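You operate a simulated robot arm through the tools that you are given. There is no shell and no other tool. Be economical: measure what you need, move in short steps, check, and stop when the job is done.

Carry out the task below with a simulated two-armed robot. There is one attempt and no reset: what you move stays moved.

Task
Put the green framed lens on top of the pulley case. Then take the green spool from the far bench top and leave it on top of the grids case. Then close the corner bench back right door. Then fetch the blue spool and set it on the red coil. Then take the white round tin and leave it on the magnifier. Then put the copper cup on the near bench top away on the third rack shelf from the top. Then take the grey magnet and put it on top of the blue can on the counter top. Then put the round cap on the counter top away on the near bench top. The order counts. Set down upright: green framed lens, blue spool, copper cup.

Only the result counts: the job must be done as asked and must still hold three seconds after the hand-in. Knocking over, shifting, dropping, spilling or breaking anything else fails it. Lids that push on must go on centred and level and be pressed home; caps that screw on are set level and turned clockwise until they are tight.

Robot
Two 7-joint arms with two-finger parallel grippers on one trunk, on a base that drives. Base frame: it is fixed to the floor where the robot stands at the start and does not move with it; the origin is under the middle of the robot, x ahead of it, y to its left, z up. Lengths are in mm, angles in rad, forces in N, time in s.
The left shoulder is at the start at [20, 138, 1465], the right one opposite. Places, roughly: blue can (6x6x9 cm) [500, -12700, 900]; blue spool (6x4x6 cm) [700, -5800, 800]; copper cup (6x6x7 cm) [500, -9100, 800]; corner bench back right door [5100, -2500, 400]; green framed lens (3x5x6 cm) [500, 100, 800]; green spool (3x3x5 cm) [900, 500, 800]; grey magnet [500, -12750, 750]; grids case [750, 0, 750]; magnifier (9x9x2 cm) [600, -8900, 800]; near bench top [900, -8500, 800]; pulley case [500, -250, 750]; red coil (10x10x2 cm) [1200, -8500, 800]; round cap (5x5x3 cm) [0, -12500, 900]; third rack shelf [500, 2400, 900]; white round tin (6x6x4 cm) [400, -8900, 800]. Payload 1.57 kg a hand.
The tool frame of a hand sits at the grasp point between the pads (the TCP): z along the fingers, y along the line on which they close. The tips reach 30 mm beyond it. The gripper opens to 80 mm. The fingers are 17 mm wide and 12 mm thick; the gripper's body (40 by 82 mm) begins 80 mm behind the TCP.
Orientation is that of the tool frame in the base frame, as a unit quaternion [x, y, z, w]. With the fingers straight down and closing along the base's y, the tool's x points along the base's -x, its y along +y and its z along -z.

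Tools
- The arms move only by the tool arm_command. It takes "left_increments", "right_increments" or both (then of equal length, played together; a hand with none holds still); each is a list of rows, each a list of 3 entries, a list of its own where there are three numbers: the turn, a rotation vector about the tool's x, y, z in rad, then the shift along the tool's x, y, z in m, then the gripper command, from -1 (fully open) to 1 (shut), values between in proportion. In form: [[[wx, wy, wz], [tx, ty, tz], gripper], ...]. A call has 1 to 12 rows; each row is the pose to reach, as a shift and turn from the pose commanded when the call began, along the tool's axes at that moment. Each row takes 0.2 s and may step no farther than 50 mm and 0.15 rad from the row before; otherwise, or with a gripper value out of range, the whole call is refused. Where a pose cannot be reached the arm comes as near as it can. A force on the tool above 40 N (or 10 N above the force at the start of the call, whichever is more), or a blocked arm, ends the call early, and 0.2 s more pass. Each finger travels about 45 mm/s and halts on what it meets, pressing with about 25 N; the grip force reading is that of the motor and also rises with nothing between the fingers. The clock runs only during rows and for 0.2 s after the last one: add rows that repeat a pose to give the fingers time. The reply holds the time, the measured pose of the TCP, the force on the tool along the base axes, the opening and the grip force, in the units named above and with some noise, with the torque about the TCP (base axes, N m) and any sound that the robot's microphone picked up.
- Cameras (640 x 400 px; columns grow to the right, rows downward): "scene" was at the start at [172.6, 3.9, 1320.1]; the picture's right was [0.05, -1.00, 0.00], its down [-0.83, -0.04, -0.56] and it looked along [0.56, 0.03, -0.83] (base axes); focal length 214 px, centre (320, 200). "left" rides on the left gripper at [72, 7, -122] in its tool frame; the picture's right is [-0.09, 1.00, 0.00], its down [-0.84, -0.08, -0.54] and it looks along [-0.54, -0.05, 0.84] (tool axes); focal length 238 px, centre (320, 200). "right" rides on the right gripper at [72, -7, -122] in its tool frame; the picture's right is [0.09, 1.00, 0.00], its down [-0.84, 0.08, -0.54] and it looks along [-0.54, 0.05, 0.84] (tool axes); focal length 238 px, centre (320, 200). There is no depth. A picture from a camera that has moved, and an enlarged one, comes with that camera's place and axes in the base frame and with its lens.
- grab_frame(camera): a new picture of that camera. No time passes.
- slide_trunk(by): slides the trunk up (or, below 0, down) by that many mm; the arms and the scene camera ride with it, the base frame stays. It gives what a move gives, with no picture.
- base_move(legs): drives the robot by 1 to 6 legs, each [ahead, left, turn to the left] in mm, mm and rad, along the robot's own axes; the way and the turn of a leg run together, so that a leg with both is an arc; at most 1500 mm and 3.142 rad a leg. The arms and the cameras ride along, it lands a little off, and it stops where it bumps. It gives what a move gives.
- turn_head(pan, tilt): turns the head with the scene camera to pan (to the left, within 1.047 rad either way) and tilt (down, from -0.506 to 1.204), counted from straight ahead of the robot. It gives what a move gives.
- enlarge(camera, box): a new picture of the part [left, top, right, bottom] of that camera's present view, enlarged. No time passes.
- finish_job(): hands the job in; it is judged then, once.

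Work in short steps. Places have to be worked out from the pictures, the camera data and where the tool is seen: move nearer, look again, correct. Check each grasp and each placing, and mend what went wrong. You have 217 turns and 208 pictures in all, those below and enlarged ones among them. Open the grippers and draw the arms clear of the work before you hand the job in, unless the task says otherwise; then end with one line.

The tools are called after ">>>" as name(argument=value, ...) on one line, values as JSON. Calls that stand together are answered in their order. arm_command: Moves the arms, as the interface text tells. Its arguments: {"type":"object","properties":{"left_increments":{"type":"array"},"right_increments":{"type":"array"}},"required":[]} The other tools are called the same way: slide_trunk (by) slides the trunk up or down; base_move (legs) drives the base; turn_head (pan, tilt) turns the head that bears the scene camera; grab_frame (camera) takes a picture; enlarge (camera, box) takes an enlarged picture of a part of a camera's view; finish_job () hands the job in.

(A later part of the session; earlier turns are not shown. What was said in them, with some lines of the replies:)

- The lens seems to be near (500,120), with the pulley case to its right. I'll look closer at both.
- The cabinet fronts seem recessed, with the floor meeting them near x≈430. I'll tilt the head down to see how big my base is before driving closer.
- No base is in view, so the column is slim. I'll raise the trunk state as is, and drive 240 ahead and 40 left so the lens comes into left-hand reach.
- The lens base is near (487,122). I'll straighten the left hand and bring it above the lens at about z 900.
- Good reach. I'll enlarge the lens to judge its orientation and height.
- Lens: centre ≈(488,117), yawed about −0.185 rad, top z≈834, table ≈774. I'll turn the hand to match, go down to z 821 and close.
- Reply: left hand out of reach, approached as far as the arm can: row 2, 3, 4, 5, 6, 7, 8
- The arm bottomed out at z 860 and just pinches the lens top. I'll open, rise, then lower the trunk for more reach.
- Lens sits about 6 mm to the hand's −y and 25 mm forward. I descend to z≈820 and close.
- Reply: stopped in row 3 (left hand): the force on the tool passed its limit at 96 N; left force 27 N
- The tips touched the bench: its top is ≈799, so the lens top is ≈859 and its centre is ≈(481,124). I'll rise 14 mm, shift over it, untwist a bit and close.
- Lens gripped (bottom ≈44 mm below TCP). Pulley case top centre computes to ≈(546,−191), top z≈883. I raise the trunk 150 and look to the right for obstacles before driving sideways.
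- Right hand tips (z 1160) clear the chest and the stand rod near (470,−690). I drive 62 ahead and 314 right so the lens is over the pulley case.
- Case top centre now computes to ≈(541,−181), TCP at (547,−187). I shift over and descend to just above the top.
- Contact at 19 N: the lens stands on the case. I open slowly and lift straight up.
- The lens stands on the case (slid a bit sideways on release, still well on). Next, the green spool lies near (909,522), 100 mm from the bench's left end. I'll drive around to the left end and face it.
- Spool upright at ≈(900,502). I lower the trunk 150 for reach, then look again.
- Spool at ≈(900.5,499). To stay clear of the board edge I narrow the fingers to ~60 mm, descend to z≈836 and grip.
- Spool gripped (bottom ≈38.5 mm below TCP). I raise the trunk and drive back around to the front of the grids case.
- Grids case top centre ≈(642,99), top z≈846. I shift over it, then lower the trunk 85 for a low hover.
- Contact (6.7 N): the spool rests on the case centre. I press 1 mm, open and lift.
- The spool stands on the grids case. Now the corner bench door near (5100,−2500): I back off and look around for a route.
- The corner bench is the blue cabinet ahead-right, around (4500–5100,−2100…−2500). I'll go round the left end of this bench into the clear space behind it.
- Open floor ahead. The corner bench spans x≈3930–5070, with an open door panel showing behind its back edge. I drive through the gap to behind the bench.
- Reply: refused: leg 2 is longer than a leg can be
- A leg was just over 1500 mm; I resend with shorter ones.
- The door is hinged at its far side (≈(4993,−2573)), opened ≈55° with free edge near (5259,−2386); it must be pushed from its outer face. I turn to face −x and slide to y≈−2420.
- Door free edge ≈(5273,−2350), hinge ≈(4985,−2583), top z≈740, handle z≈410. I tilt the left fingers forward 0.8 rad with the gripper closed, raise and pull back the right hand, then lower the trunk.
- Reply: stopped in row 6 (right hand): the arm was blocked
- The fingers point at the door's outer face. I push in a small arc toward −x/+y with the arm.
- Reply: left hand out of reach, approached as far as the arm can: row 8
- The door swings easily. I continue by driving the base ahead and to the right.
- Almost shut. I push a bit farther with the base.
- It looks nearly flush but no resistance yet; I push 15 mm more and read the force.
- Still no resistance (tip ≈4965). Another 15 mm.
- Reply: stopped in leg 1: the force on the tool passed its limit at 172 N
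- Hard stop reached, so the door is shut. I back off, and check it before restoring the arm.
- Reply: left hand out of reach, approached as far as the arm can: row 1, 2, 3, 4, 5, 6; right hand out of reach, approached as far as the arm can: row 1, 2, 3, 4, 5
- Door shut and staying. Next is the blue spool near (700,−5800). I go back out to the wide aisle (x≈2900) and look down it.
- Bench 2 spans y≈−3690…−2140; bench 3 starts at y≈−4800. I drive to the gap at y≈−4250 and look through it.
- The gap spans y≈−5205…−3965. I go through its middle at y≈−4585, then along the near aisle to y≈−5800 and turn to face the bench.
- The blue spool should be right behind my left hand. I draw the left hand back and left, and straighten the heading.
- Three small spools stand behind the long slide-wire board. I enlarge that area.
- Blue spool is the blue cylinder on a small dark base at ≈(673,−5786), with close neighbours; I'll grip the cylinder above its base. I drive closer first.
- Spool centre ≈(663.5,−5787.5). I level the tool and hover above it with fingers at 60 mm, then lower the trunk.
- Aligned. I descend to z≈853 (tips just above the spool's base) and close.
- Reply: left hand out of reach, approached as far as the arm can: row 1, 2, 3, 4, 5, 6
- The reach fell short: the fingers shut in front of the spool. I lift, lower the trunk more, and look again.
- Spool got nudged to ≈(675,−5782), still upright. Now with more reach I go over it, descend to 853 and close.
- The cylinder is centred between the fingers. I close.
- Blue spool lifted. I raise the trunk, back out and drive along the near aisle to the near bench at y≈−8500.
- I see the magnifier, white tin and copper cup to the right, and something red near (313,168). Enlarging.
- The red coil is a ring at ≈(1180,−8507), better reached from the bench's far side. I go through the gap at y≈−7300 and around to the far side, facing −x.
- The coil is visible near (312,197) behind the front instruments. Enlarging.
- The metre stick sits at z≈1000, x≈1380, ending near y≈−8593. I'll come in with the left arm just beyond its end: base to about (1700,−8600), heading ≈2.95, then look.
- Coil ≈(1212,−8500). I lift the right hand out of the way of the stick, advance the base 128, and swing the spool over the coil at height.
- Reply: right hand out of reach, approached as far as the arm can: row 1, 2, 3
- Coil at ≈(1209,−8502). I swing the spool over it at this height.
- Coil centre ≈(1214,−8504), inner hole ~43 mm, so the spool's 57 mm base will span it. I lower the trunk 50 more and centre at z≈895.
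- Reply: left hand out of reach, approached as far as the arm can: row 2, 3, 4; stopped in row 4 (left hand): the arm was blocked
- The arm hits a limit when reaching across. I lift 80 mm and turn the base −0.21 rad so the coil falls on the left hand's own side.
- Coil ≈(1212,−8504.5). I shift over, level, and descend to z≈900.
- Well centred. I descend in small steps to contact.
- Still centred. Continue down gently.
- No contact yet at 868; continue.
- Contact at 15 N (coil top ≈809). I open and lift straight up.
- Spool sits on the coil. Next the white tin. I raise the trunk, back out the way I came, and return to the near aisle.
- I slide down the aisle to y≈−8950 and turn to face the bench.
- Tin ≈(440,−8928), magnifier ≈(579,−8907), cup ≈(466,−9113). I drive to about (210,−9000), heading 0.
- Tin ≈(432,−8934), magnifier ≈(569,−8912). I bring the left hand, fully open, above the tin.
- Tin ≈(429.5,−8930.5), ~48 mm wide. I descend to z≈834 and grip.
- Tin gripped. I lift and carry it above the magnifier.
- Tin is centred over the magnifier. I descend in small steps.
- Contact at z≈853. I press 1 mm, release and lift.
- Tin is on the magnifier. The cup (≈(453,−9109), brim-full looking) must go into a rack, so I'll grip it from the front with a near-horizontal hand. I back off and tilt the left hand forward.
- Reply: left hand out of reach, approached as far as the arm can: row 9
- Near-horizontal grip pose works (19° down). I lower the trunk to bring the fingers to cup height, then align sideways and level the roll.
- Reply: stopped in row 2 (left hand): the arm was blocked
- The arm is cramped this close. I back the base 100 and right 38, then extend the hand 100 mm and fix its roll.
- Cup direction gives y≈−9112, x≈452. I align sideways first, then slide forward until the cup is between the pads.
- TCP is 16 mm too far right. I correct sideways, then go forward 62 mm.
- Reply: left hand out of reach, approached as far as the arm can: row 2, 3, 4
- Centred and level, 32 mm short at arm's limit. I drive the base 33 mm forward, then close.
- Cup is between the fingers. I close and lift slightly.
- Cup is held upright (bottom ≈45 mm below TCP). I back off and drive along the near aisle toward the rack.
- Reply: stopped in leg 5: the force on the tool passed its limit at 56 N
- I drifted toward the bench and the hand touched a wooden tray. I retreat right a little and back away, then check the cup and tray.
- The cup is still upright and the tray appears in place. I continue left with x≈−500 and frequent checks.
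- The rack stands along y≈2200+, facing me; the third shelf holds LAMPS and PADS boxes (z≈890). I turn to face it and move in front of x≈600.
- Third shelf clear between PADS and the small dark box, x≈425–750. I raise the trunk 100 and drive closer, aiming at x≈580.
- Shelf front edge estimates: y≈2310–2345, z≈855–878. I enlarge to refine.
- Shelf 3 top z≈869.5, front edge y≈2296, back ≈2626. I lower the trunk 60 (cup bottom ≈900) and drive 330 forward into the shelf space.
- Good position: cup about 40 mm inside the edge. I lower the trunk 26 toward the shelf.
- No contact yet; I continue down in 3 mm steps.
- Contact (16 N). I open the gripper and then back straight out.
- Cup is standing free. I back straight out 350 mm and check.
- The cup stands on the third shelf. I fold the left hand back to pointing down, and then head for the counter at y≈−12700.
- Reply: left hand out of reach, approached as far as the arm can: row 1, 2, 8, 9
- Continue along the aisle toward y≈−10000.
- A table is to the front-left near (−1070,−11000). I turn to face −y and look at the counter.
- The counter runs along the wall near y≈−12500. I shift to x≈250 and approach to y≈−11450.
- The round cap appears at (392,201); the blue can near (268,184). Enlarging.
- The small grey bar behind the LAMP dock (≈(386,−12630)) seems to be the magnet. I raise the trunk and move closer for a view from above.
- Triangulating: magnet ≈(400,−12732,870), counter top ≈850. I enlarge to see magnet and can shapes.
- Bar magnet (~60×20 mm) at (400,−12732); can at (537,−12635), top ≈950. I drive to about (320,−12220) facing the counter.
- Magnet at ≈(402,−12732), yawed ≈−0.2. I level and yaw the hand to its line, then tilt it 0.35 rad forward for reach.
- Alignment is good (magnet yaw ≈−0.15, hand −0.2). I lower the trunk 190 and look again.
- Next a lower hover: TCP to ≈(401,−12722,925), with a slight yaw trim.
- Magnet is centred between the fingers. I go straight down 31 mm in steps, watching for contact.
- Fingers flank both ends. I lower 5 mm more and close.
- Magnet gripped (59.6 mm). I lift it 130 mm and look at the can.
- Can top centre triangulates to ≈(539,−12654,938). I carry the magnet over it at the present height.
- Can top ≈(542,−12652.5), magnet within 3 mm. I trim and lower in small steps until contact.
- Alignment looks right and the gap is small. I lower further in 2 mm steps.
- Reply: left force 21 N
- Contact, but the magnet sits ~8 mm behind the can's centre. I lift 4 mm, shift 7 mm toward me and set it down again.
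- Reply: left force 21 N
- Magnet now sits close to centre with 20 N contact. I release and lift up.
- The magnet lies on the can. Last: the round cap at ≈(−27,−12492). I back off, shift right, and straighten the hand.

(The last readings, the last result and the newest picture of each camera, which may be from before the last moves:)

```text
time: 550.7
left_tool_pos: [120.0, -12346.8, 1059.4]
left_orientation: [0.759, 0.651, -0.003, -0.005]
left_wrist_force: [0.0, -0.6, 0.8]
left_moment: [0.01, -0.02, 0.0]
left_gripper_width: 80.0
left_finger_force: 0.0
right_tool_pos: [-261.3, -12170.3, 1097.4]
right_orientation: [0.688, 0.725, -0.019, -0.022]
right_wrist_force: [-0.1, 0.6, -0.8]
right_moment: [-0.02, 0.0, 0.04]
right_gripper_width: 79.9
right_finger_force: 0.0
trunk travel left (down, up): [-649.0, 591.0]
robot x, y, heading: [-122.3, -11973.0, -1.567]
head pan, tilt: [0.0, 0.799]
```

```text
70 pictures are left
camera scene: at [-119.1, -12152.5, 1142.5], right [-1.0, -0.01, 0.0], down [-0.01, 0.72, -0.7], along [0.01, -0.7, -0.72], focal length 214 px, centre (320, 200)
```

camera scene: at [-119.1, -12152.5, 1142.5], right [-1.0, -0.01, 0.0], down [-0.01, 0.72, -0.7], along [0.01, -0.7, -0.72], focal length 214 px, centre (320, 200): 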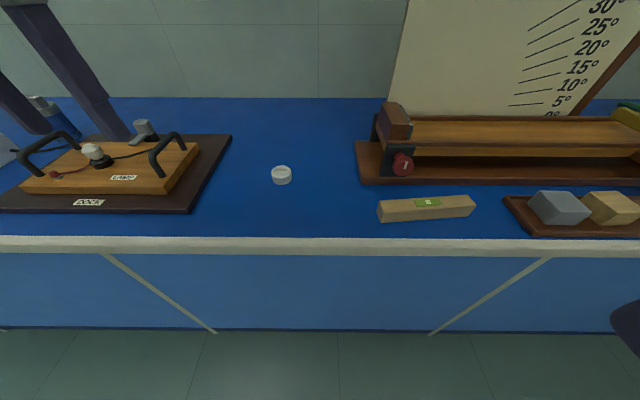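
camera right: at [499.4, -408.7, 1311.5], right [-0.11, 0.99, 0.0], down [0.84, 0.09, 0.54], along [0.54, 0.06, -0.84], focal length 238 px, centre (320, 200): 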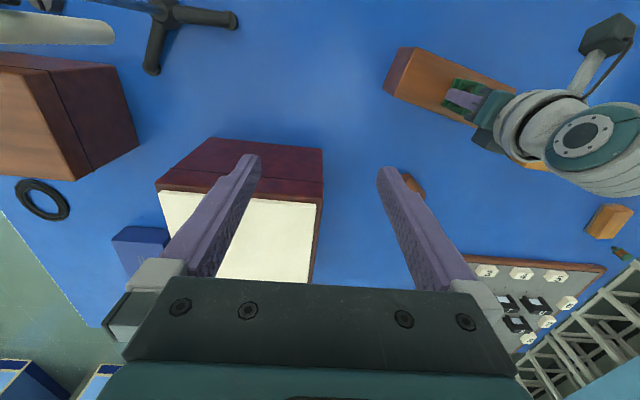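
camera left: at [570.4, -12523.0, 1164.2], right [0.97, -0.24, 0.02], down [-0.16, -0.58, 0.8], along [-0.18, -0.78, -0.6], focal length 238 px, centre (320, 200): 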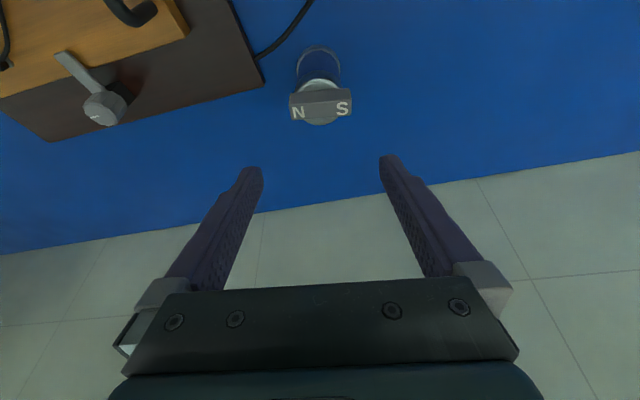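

Cap ≈(−34,−12486). I bring the left hand inward, then drive 200 forward so it hovers over the cap.

>>> arm_command(left_increments=[[[0, 0, 0], [0.009, -0.04, 0], -1], [[0, 0, 0], [0.018, -0.08, 0], -1], [[0, 0, 0], [0.027, -0.12, 0], -1], [[0, 0, 0], [0.035, -0.16, 0], -1]])

>>> base_move(legs=[[200, 0, 0]])

>>> grab_frame(camera="left")

```text
time: 551.7
left_tool_pos: [-34.4, -12289.1, 1062.3]
left_orientation: [0.758, 0.652, -0.004, -0.005]
left_wrist_force: [0.5, -0.9, 0.5]
left_moment: [-0.02, -0.02, 0.0]
left_gripper_width: 80.1
left_finger_force: 0.0
right_tool_pos: [-261.0, -12168.9, 1096.2]
right_orientation: [0.689, 0.725, -0.019, -0.022]
right_wrist_force: [0.7, 0.5, 0.3]
right_moment: [0.01, 0.01, 0.02]
right_gripper_width: 79.7
right_finger_force: 0.1
trunk travel left (down, up): [-649.0, 591.0]
robot x, y, heading: [-125.2, -11974.8, -1.567]
head pan, tilt: [0.0, 0.799]
```

```text
time: 553.3
left_tool_pos: [-30.1, -12500.2, 1061.9]
left_orientation: [0.758, 0.652, -0.004, -0.005]
left_wrist_force: [-0.1, 0.5, 0.0]
left_moment: [0.01, 0.0, 0.0]
left_gripper_width: 80.0
left_finger_force: 0.0
right_tool_pos: [-259.2, -12380.6, 1097.8]
right_orientation: [0.688, 0.726, -0.018, -0.022]
right_wrist_force: [-0.1, 0.4, 0.2]
right_moment: [0.0, -0.02, -0.02]
right_gripper_width: 79.7
right_finger_force: 0.1
trunk travel left (down, up): [-649.0, 591.0]
robot x, y, heading: [-118.3, -12183.2, -1.563]
head pan, tilt: [0.0, 0.799]
```

```text
69 pictures are left
camera left: at [-11.8, -12430.2, 1183.7], right [0.97, -0.24, -0.01], down [-0.2, -0.82, 0.54], along [-0.14, -0.53, -0.84], focal length 238 px, centre (320, 200)
```

left: 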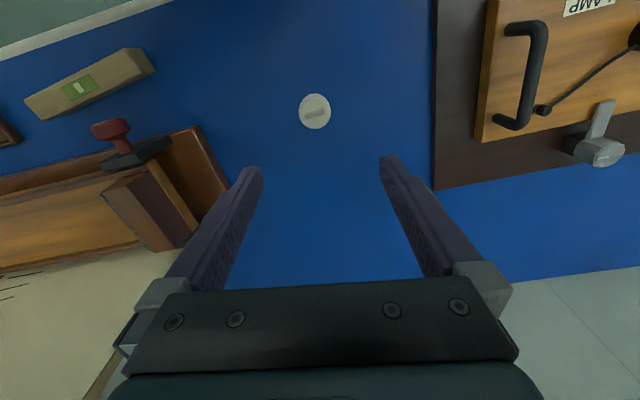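

Cap is nearly under the hand at (−37,−12495). I descend to z≈940.

>>> arm_command(left_increments=[[[0, 0, 0], [0.0039, -0.0077, 0.04], -1], [[0, 0, 0], [0.0039, -0.0077, 0.08], -1], [[0, 0, 0], [0.0039, -0.0077, 0.122], -1], [[0, 0, 0], [0.0039, -0.0077, 0.122], -1]])

>>> grab_frame(camera="left")

```text
time: 554.3
left_tool_pos: [-35.3, -12494.1, 939.8]
left_orientation: [0.758, 0.652, -0.003, -0.005]
left_wrist_force: [1.0, 0.9, -0.6]
left_moment: [-0.02, 0.02, -0.04]
left_gripper_width: 79.9
left_finger_force: 0.1
right_tool_pos: [-259.3, -12380.8, 1096.3]
right_orientation: [0.687, 0.726, -0.019, -0.022]
right_wrist_force: [-0.5, 0.0, -0.1]
right_moment: [-0.01, -0.01, 0.02]
right_gripper_width: 79.9
right_finger_force: 0.1
trunk travel left (down, up): [-649.0, 591.0]
robot x, y, heading: [-123.4, -12184.2, -1.561]
head pan, tilt: [0.0, 0.799]
```

```text
68 pictures are left
camera left: at [-16.7, -12424.5, 1062.3], right [0.97, -0.24, -0.01], down [-0.2, -0.82, 0.54], along [-0.14, -0.53, -0.84], focal length 238 px, centre (320, 200)
```

left: 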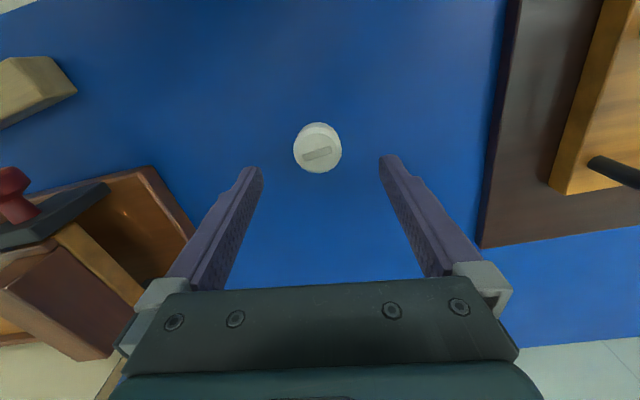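

Aligned. I descend to z≈889 with force watch, and close.

>>> arm_command(left_increments=[[[0, 0, 0], [0, -0.002, 0.03], -1], [[0, 0, 0], [0, -0.002, 0.045], -1], [[0, 0, 0], [0, -0.002, 0.051], -1], [[0, 0, 0], [0, -0.002, 0.051], 0], [[0, 0, 0], [0, -0.002, 0.051], 1], [[0, 0, 0], [0, -0.002, 0.051], 1], [[0, 0, 0], [0, -0.002, 0.051], 1], [[0, 0, 0], [0, -0.002, 0.051], 1]])

>>> grab_frame(camera="left")

```text
time: 556.1
left_tool_pos: [-42.3, -12493.5, 888.0]
left_orientation: [0.758, 0.652, -0.003, -0.005]
left_wrist_force: [0.2, 0.2, -0.2]
left_moment: [-0.02, -0.02, 0.03]
left_gripper_width: 40.0
left_finger_force: 25.0
right_tool_pos: [-258.1, -12381.1, 1096.2]
right_orientation: [0.687, 0.726, -0.019, -0.022]
right_wrist_force: [0.6, 0.1, -0.4]
right_moment: [0.01, -0.02, 0.0]
right_gripper_width: 79.9
right_finger_force: 0.0
trunk travel left (down, up): [-649.0, 591.0]
robot x, y, heading: [-122.2, -12183.0, -1.558]
head pan, tilt: [0.0, 0.799]
```

```text
67 pictures are left
camera left: at [-22.4, -12424.2, 1010.6], right [0.97, -0.24, -0.01], down [-0.2, -0.82, 0.54], along [-0.14, -0.53, -0.84], focal length 238 px, centre (320, 200)
```

left: 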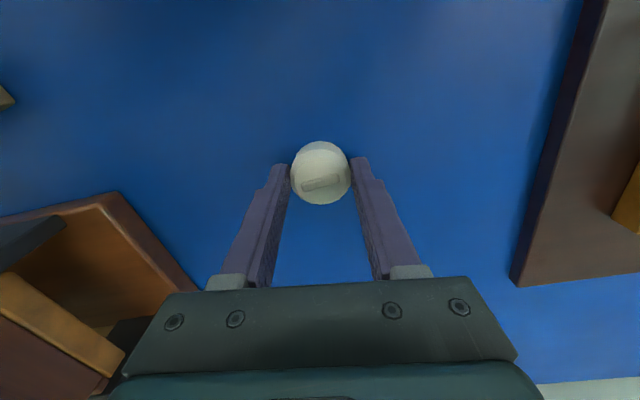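

Cap gripped (40 mm). I lift the trunk and reverse up the aisle to the near bench.

>>> slide_trunk(by=200)

>>> base_move(legs=[[-1450, 0, -0.01], [-1450, 0, 0], [-180, 0, 0], [0, 0, 1.56]])

>>> turn_head(pan=0, tilt=0.8)

>>> grab_frame(camera="scene")

```text
time: 558.3
left_tool_pos: [-41.5, -12494.6, 1088.6]
left_orientation: [0.758, 0.653, -0.005, -0.005]
left_wrist_force: [0.6, 0.3, -0.2]
left_moment: [-0.03, -0.01, -0.01]
left_gripper_width: 39.9
left_finger_force: 24.8
right_tool_pos: [-259.0, -12380.3, 1297.8]
right_orientation: [0.687, 0.726, -0.019, -0.022]
right_wrist_force: [0.0, -0.3, -0.1]
right_moment: [-0.02, 0.0, 0.03]
right_gripper_width: 80.1
right_finger_force: 0.0
trunk travel left (down, up): [-849.0, 391.0]
robot x, y, heading: [-120.2, -12180.4, -1.558]
head pan, tilt: [0.0, 0.799]
```

```text
time: 577.2
left_tool_pos: [158.2, -9014.1, 1087.4]
left_orientation: [0.082, 0.997, -0.006, 0.001]
left_wrist_force: [0.2, 0.0, -0.5]
left_moment: [0.0, 0.0, 0.02]
left_gripper_width: 40.4
left_finger_force: 25.0
right_tool_pos: [41.8, -9232.5, 1296.6]
right_orientation: [-0.019, 0.999, -0.028, -0.002]
right_wrist_force: [0.4, -0.6, -0.5]
right_moment: [0.03, -0.01, -0.04]
right_gripper_width: 80.0
right_finger_force: 0.0
trunk travel left (down, up): [-849.0, 391.0]
robot x, y, heading: [-152.8, -9090.2, -0.004]
head pan, tilt: [0.0, 0.799]
```

```text
time: 577.8
left_tool_pos: [158.4, -9015.9, 1088.3]
left_orientation: [0.082, 0.997, -0.006, 0.0]
left_wrist_force: [-0.3, 0.4, 0.1]
left_moment: [-0.02, 0.02, 0.03]
left_gripper_width: 40.0
left_finger_force: 25.5
right_tool_pos: [41.9, -9233.0, 1296.0]
right_orientation: [-0.02, 0.999, -0.029, -0.002]
right_wrist_force: [0.1, 0.1, -0.3]
right_moment: [0.0, 0.01, 0.02]
right_gripper_width: 80.1
right_finger_force: 0.0
trunk travel left (down, up): [-849.0, 391.0]
robot x, y, heading: [-154.1, -9087.7, -0.006]
head pan, tilt: [0.0, 0.799]
```

```text
66 pictures are left
camera scene: at [28.4, -9091.3, 1342.5], right [-0.01, -1.0, 0.0], down [-0.72, 0.0, -0.7], along [0.7, 0.0, -0.72], focal length 214 px, centre (320, 200)
```

scene: 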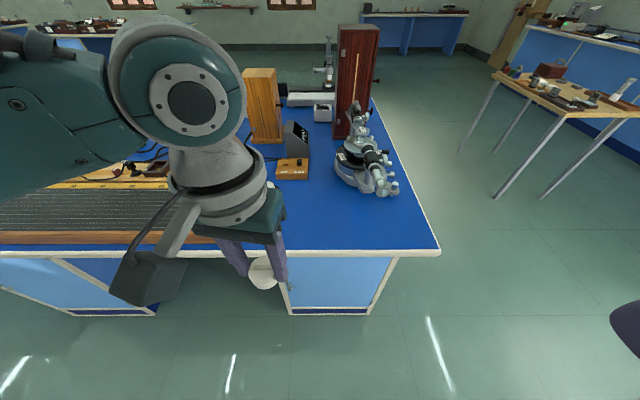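

Free bench area in front, around (450,−9020). I drive 290 forward and lower the trunk.

>>> base_move(legs=[[295, -10, 0]])

>>> slide_trunk(by=-190)

>>> grab_frame(camera="left")

```text
time: 579.8
left_tool_pos: [449.6, -9027.4, 1088.7]
left_orientation: [0.083, 0.997, -0.006, 0.0]
left_wrist_force: [0.8, -0.6, -0.5]
left_moment: [0.01, 0.0, 0.0]
left_gripper_width: 40.1
left_finger_force: 25.2
right_tool_pos: [333.5, -9244.2, 1296.0]
right_orientation: [-0.018, 0.999, -0.029, -0.002]
right_wrist_force: [0.8, -0.7, 0.0]
right_moment: [0.01, 0.01, 0.01]
right_gripper_width: 80.0
right_finger_force: 0.0
trunk travel left (down, up): [-849.0, 391.0]
robot x, y, heading: [135.5, -9100.5, -0.011]
head pan, tilt: [0.0, 0.799]
```

```text
time: 581.9
left_tool_pos: [449.6, -9027.4, 897.4]
left_orientation: [0.083, 0.997, -0.006, 0.0]
left_wrist_force: [-0.3, 1.4, 0.1]
left_moment: [0.05, 0.0, 0.0]
left_gripper_width: 40.3
left_finger_force: 25.4
right_tool_pos: [332.3, -9243.6, 1105.9]
right_orientation: [-0.018, 0.999, -0.029, -0.003]
right_wrist_force: [-0.6, -0.6, 0.3]
right_moment: [0.0, 0.0, 0.0]
right_gripper_width: 79.9
right_finger_force: 0.1
trunk travel left (down, up): [-659.0, 581.0]
robot x, y, heading: [134.7, -9102.6, -0.007]
head pan, tilt: [0.0, 0.799]
```

```text
65 pictures are left
camera left: at [379.7, -9008.8, 1020.5], right [0.26, 0.97, -0.01], down [0.81, -0.21, 0.54], along [0.52, -0.15, -0.84], focal length 238 px, centre (320, 200)
```

left: 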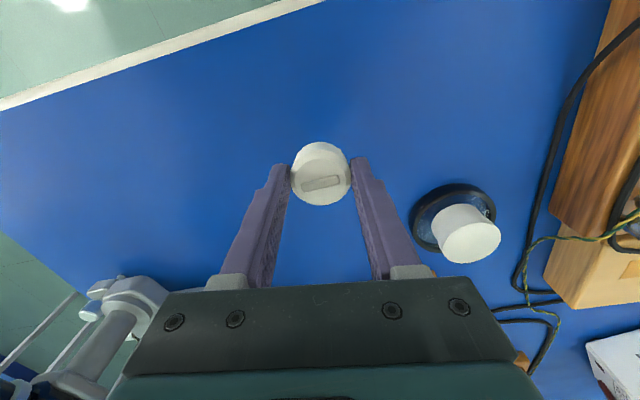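

The spot is free. I descend to contact (expected TCP ≈832).

>>> arm_command(left_increments=[[[0, 0, 0], [0, 0, 0.035], 1], [[0, 0, 0], [0, 0, 0.055], 1], [[0, 0, 0], [0, 0, 0.06], 1], [[0, 0, 0], [0, 0, 0.063], 1], [[0, 0, 0], [0, 0, 0.066], 1]])

```text
time: 583.1
left_tool_pos: [449.7, -9027.1, 832.3]
left_orientation: [0.083, 0.997, -0.005, 0.0]
left_wrist_force: [-2.1, 0.9, 16.6]
left_moment: [0.05, -0.03, 0.02]
left_gripper_width: 40.0
left_finger_force: 24.9
right_tool_pos: [332.0, -9242.7, 1106.4]
right_orientation: [-0.018, 0.999, -0.029, -0.002]
right_wrist_force: [-0.6, -1.1, -0.2]
right_moment: [-0.01, 0.0, 0.03]
right_gripper_width: 80.1
right_finger_force: 0.0
trunk travel left (down, up): [-659.0, 581.0]
robot x, y, heading: [136.3, -9100.8, -0.005]
head pan, tilt: [0.0, 0.799]
```

Contact at 832. I open and lift clear.

>>> arm_command(left_increments=[[[0, 0, 0], [0, 0, 0], 0], [[0, 0, 0], [0, 0, 0], -1], [[0, 0, 0], [0, 0, 0], -1], [[0, 0, 0], [0, 0, 0], -1], [[0, 0, 0], [0, 0, -0.045], -1], [[0, 0, 0], [0, 0, -0.09], -1], [[0, 0, 0], [0, 0, -0.13], -1]])

>>> slide_trunk(by=150)

>>> base_move(legs=[[-400, 0, 0]])

>>> grab_frame(camera="scene")

```text
time: 584.7
left_tool_pos: [452.2, -9022.9, 961.3]
left_orientation: [0.083, 0.997, -0.005, -0.001]
left_wrist_force: [-0.6, 0.0, -0.3]
left_moment: [-0.01, -0.02, 0.0]
left_gripper_width: 80.1
left_finger_force: 0.0
right_tool_pos: [331.6, -9243.4, 1106.8]
right_orientation: [-0.018, 0.999, -0.028, -0.002]
right_wrist_force: [-0.4, -0.4, 0.4]
right_moment: [-0.01, -0.02, 0.01]
right_gripper_width: 80.1
right_finger_force: 0.2
trunk travel left (down, up): [-659.0, 581.0]
robot x, y, heading: [138.2, -9103.4, -0.01]
head pan, tilt: [0.0, 0.799]
```

```text
time: 586.5
left_tool_pos: [452.5, -9023.0, 1111.1]
left_orientation: [0.082, 0.997, -0.006, 0.0]
left_wrist_force: [-0.8, -0.8, 0.4]
left_moment: [0.0, 0.01, 0.0]
left_gripper_width: 80.1
left_finger_force: 0.1
right_tool_pos: [332.6, -9244.4, 1256.4]
right_orientation: [-0.018, 0.999, -0.03, -0.002]
right_wrist_force: [0.7, -0.1, 0.5]
right_moment: [0.01, 0.0, 0.0]
right_gripper_width: 80.2
right_finger_force: 0.1
trunk travel left (down, up): [-809.0, 431.0]
robot x, y, heading: [137.9, -9103.3, -0.009]
head pan, tilt: [0.0, 0.799]
```

```text
time: 588.9
left_tool_pos: [59.6, -9019.0, 1111.2]
left_orientation: [0.08, 0.997, -0.006, -0.001]
left_wrist_force: [-0.5, -0.3, 0.3]
left_moment: [-0.02, 0.03, 0.02]
left_gripper_width: 80.3
left_finger_force: 0.1
right_tool_pos: [-58.5, -9241.8, 1255.6]
right_orientation: [-0.021, 0.999, -0.029, -0.002]
right_wrist_force: [-0.4, 0.4, 0.2]
right_moment: [0.01, 0.01, 0.0]
right_gripper_width: 79.9
right_finger_force: 0.1
trunk travel left (down, up): [-809.0, 431.0]
robot x, y, heading: [-255.8, -9100.0, -0.005]
head pan, tilt: [0.0, 0.799]
```

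```text
64 pictures are left
camera scene: at [-72.1, -9100.4, 1302.5], right [0.0, -1.0, 0.0], down [-0.72, 0.0, -0.7], along [0.7, 0.0, -0.72], focal length 214 px, centre (320, 200)
```

scene: 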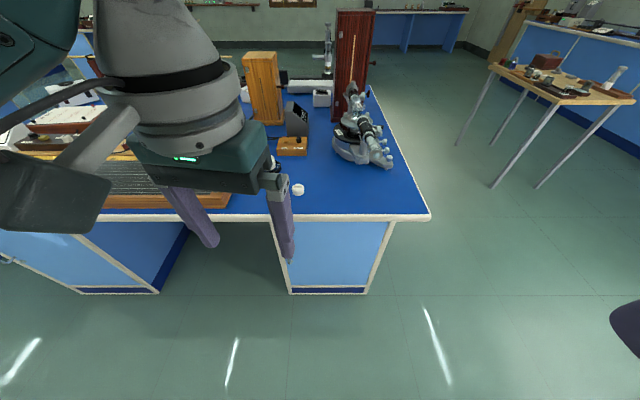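

The cap stands on the near bench, both grippers are open and the arms are clear of the work, so I hand in the job.

>>> finish_job()

```text
The job is handed in.
```

I carried out all eight steps in order and handed the job in. The one risk is that, while carrying the copper cup, my hand bumped a wooden tray on the bench beside Bench Two (about 56 N). It looked unmoved in the pictures, but I could not compare its exact position with before.
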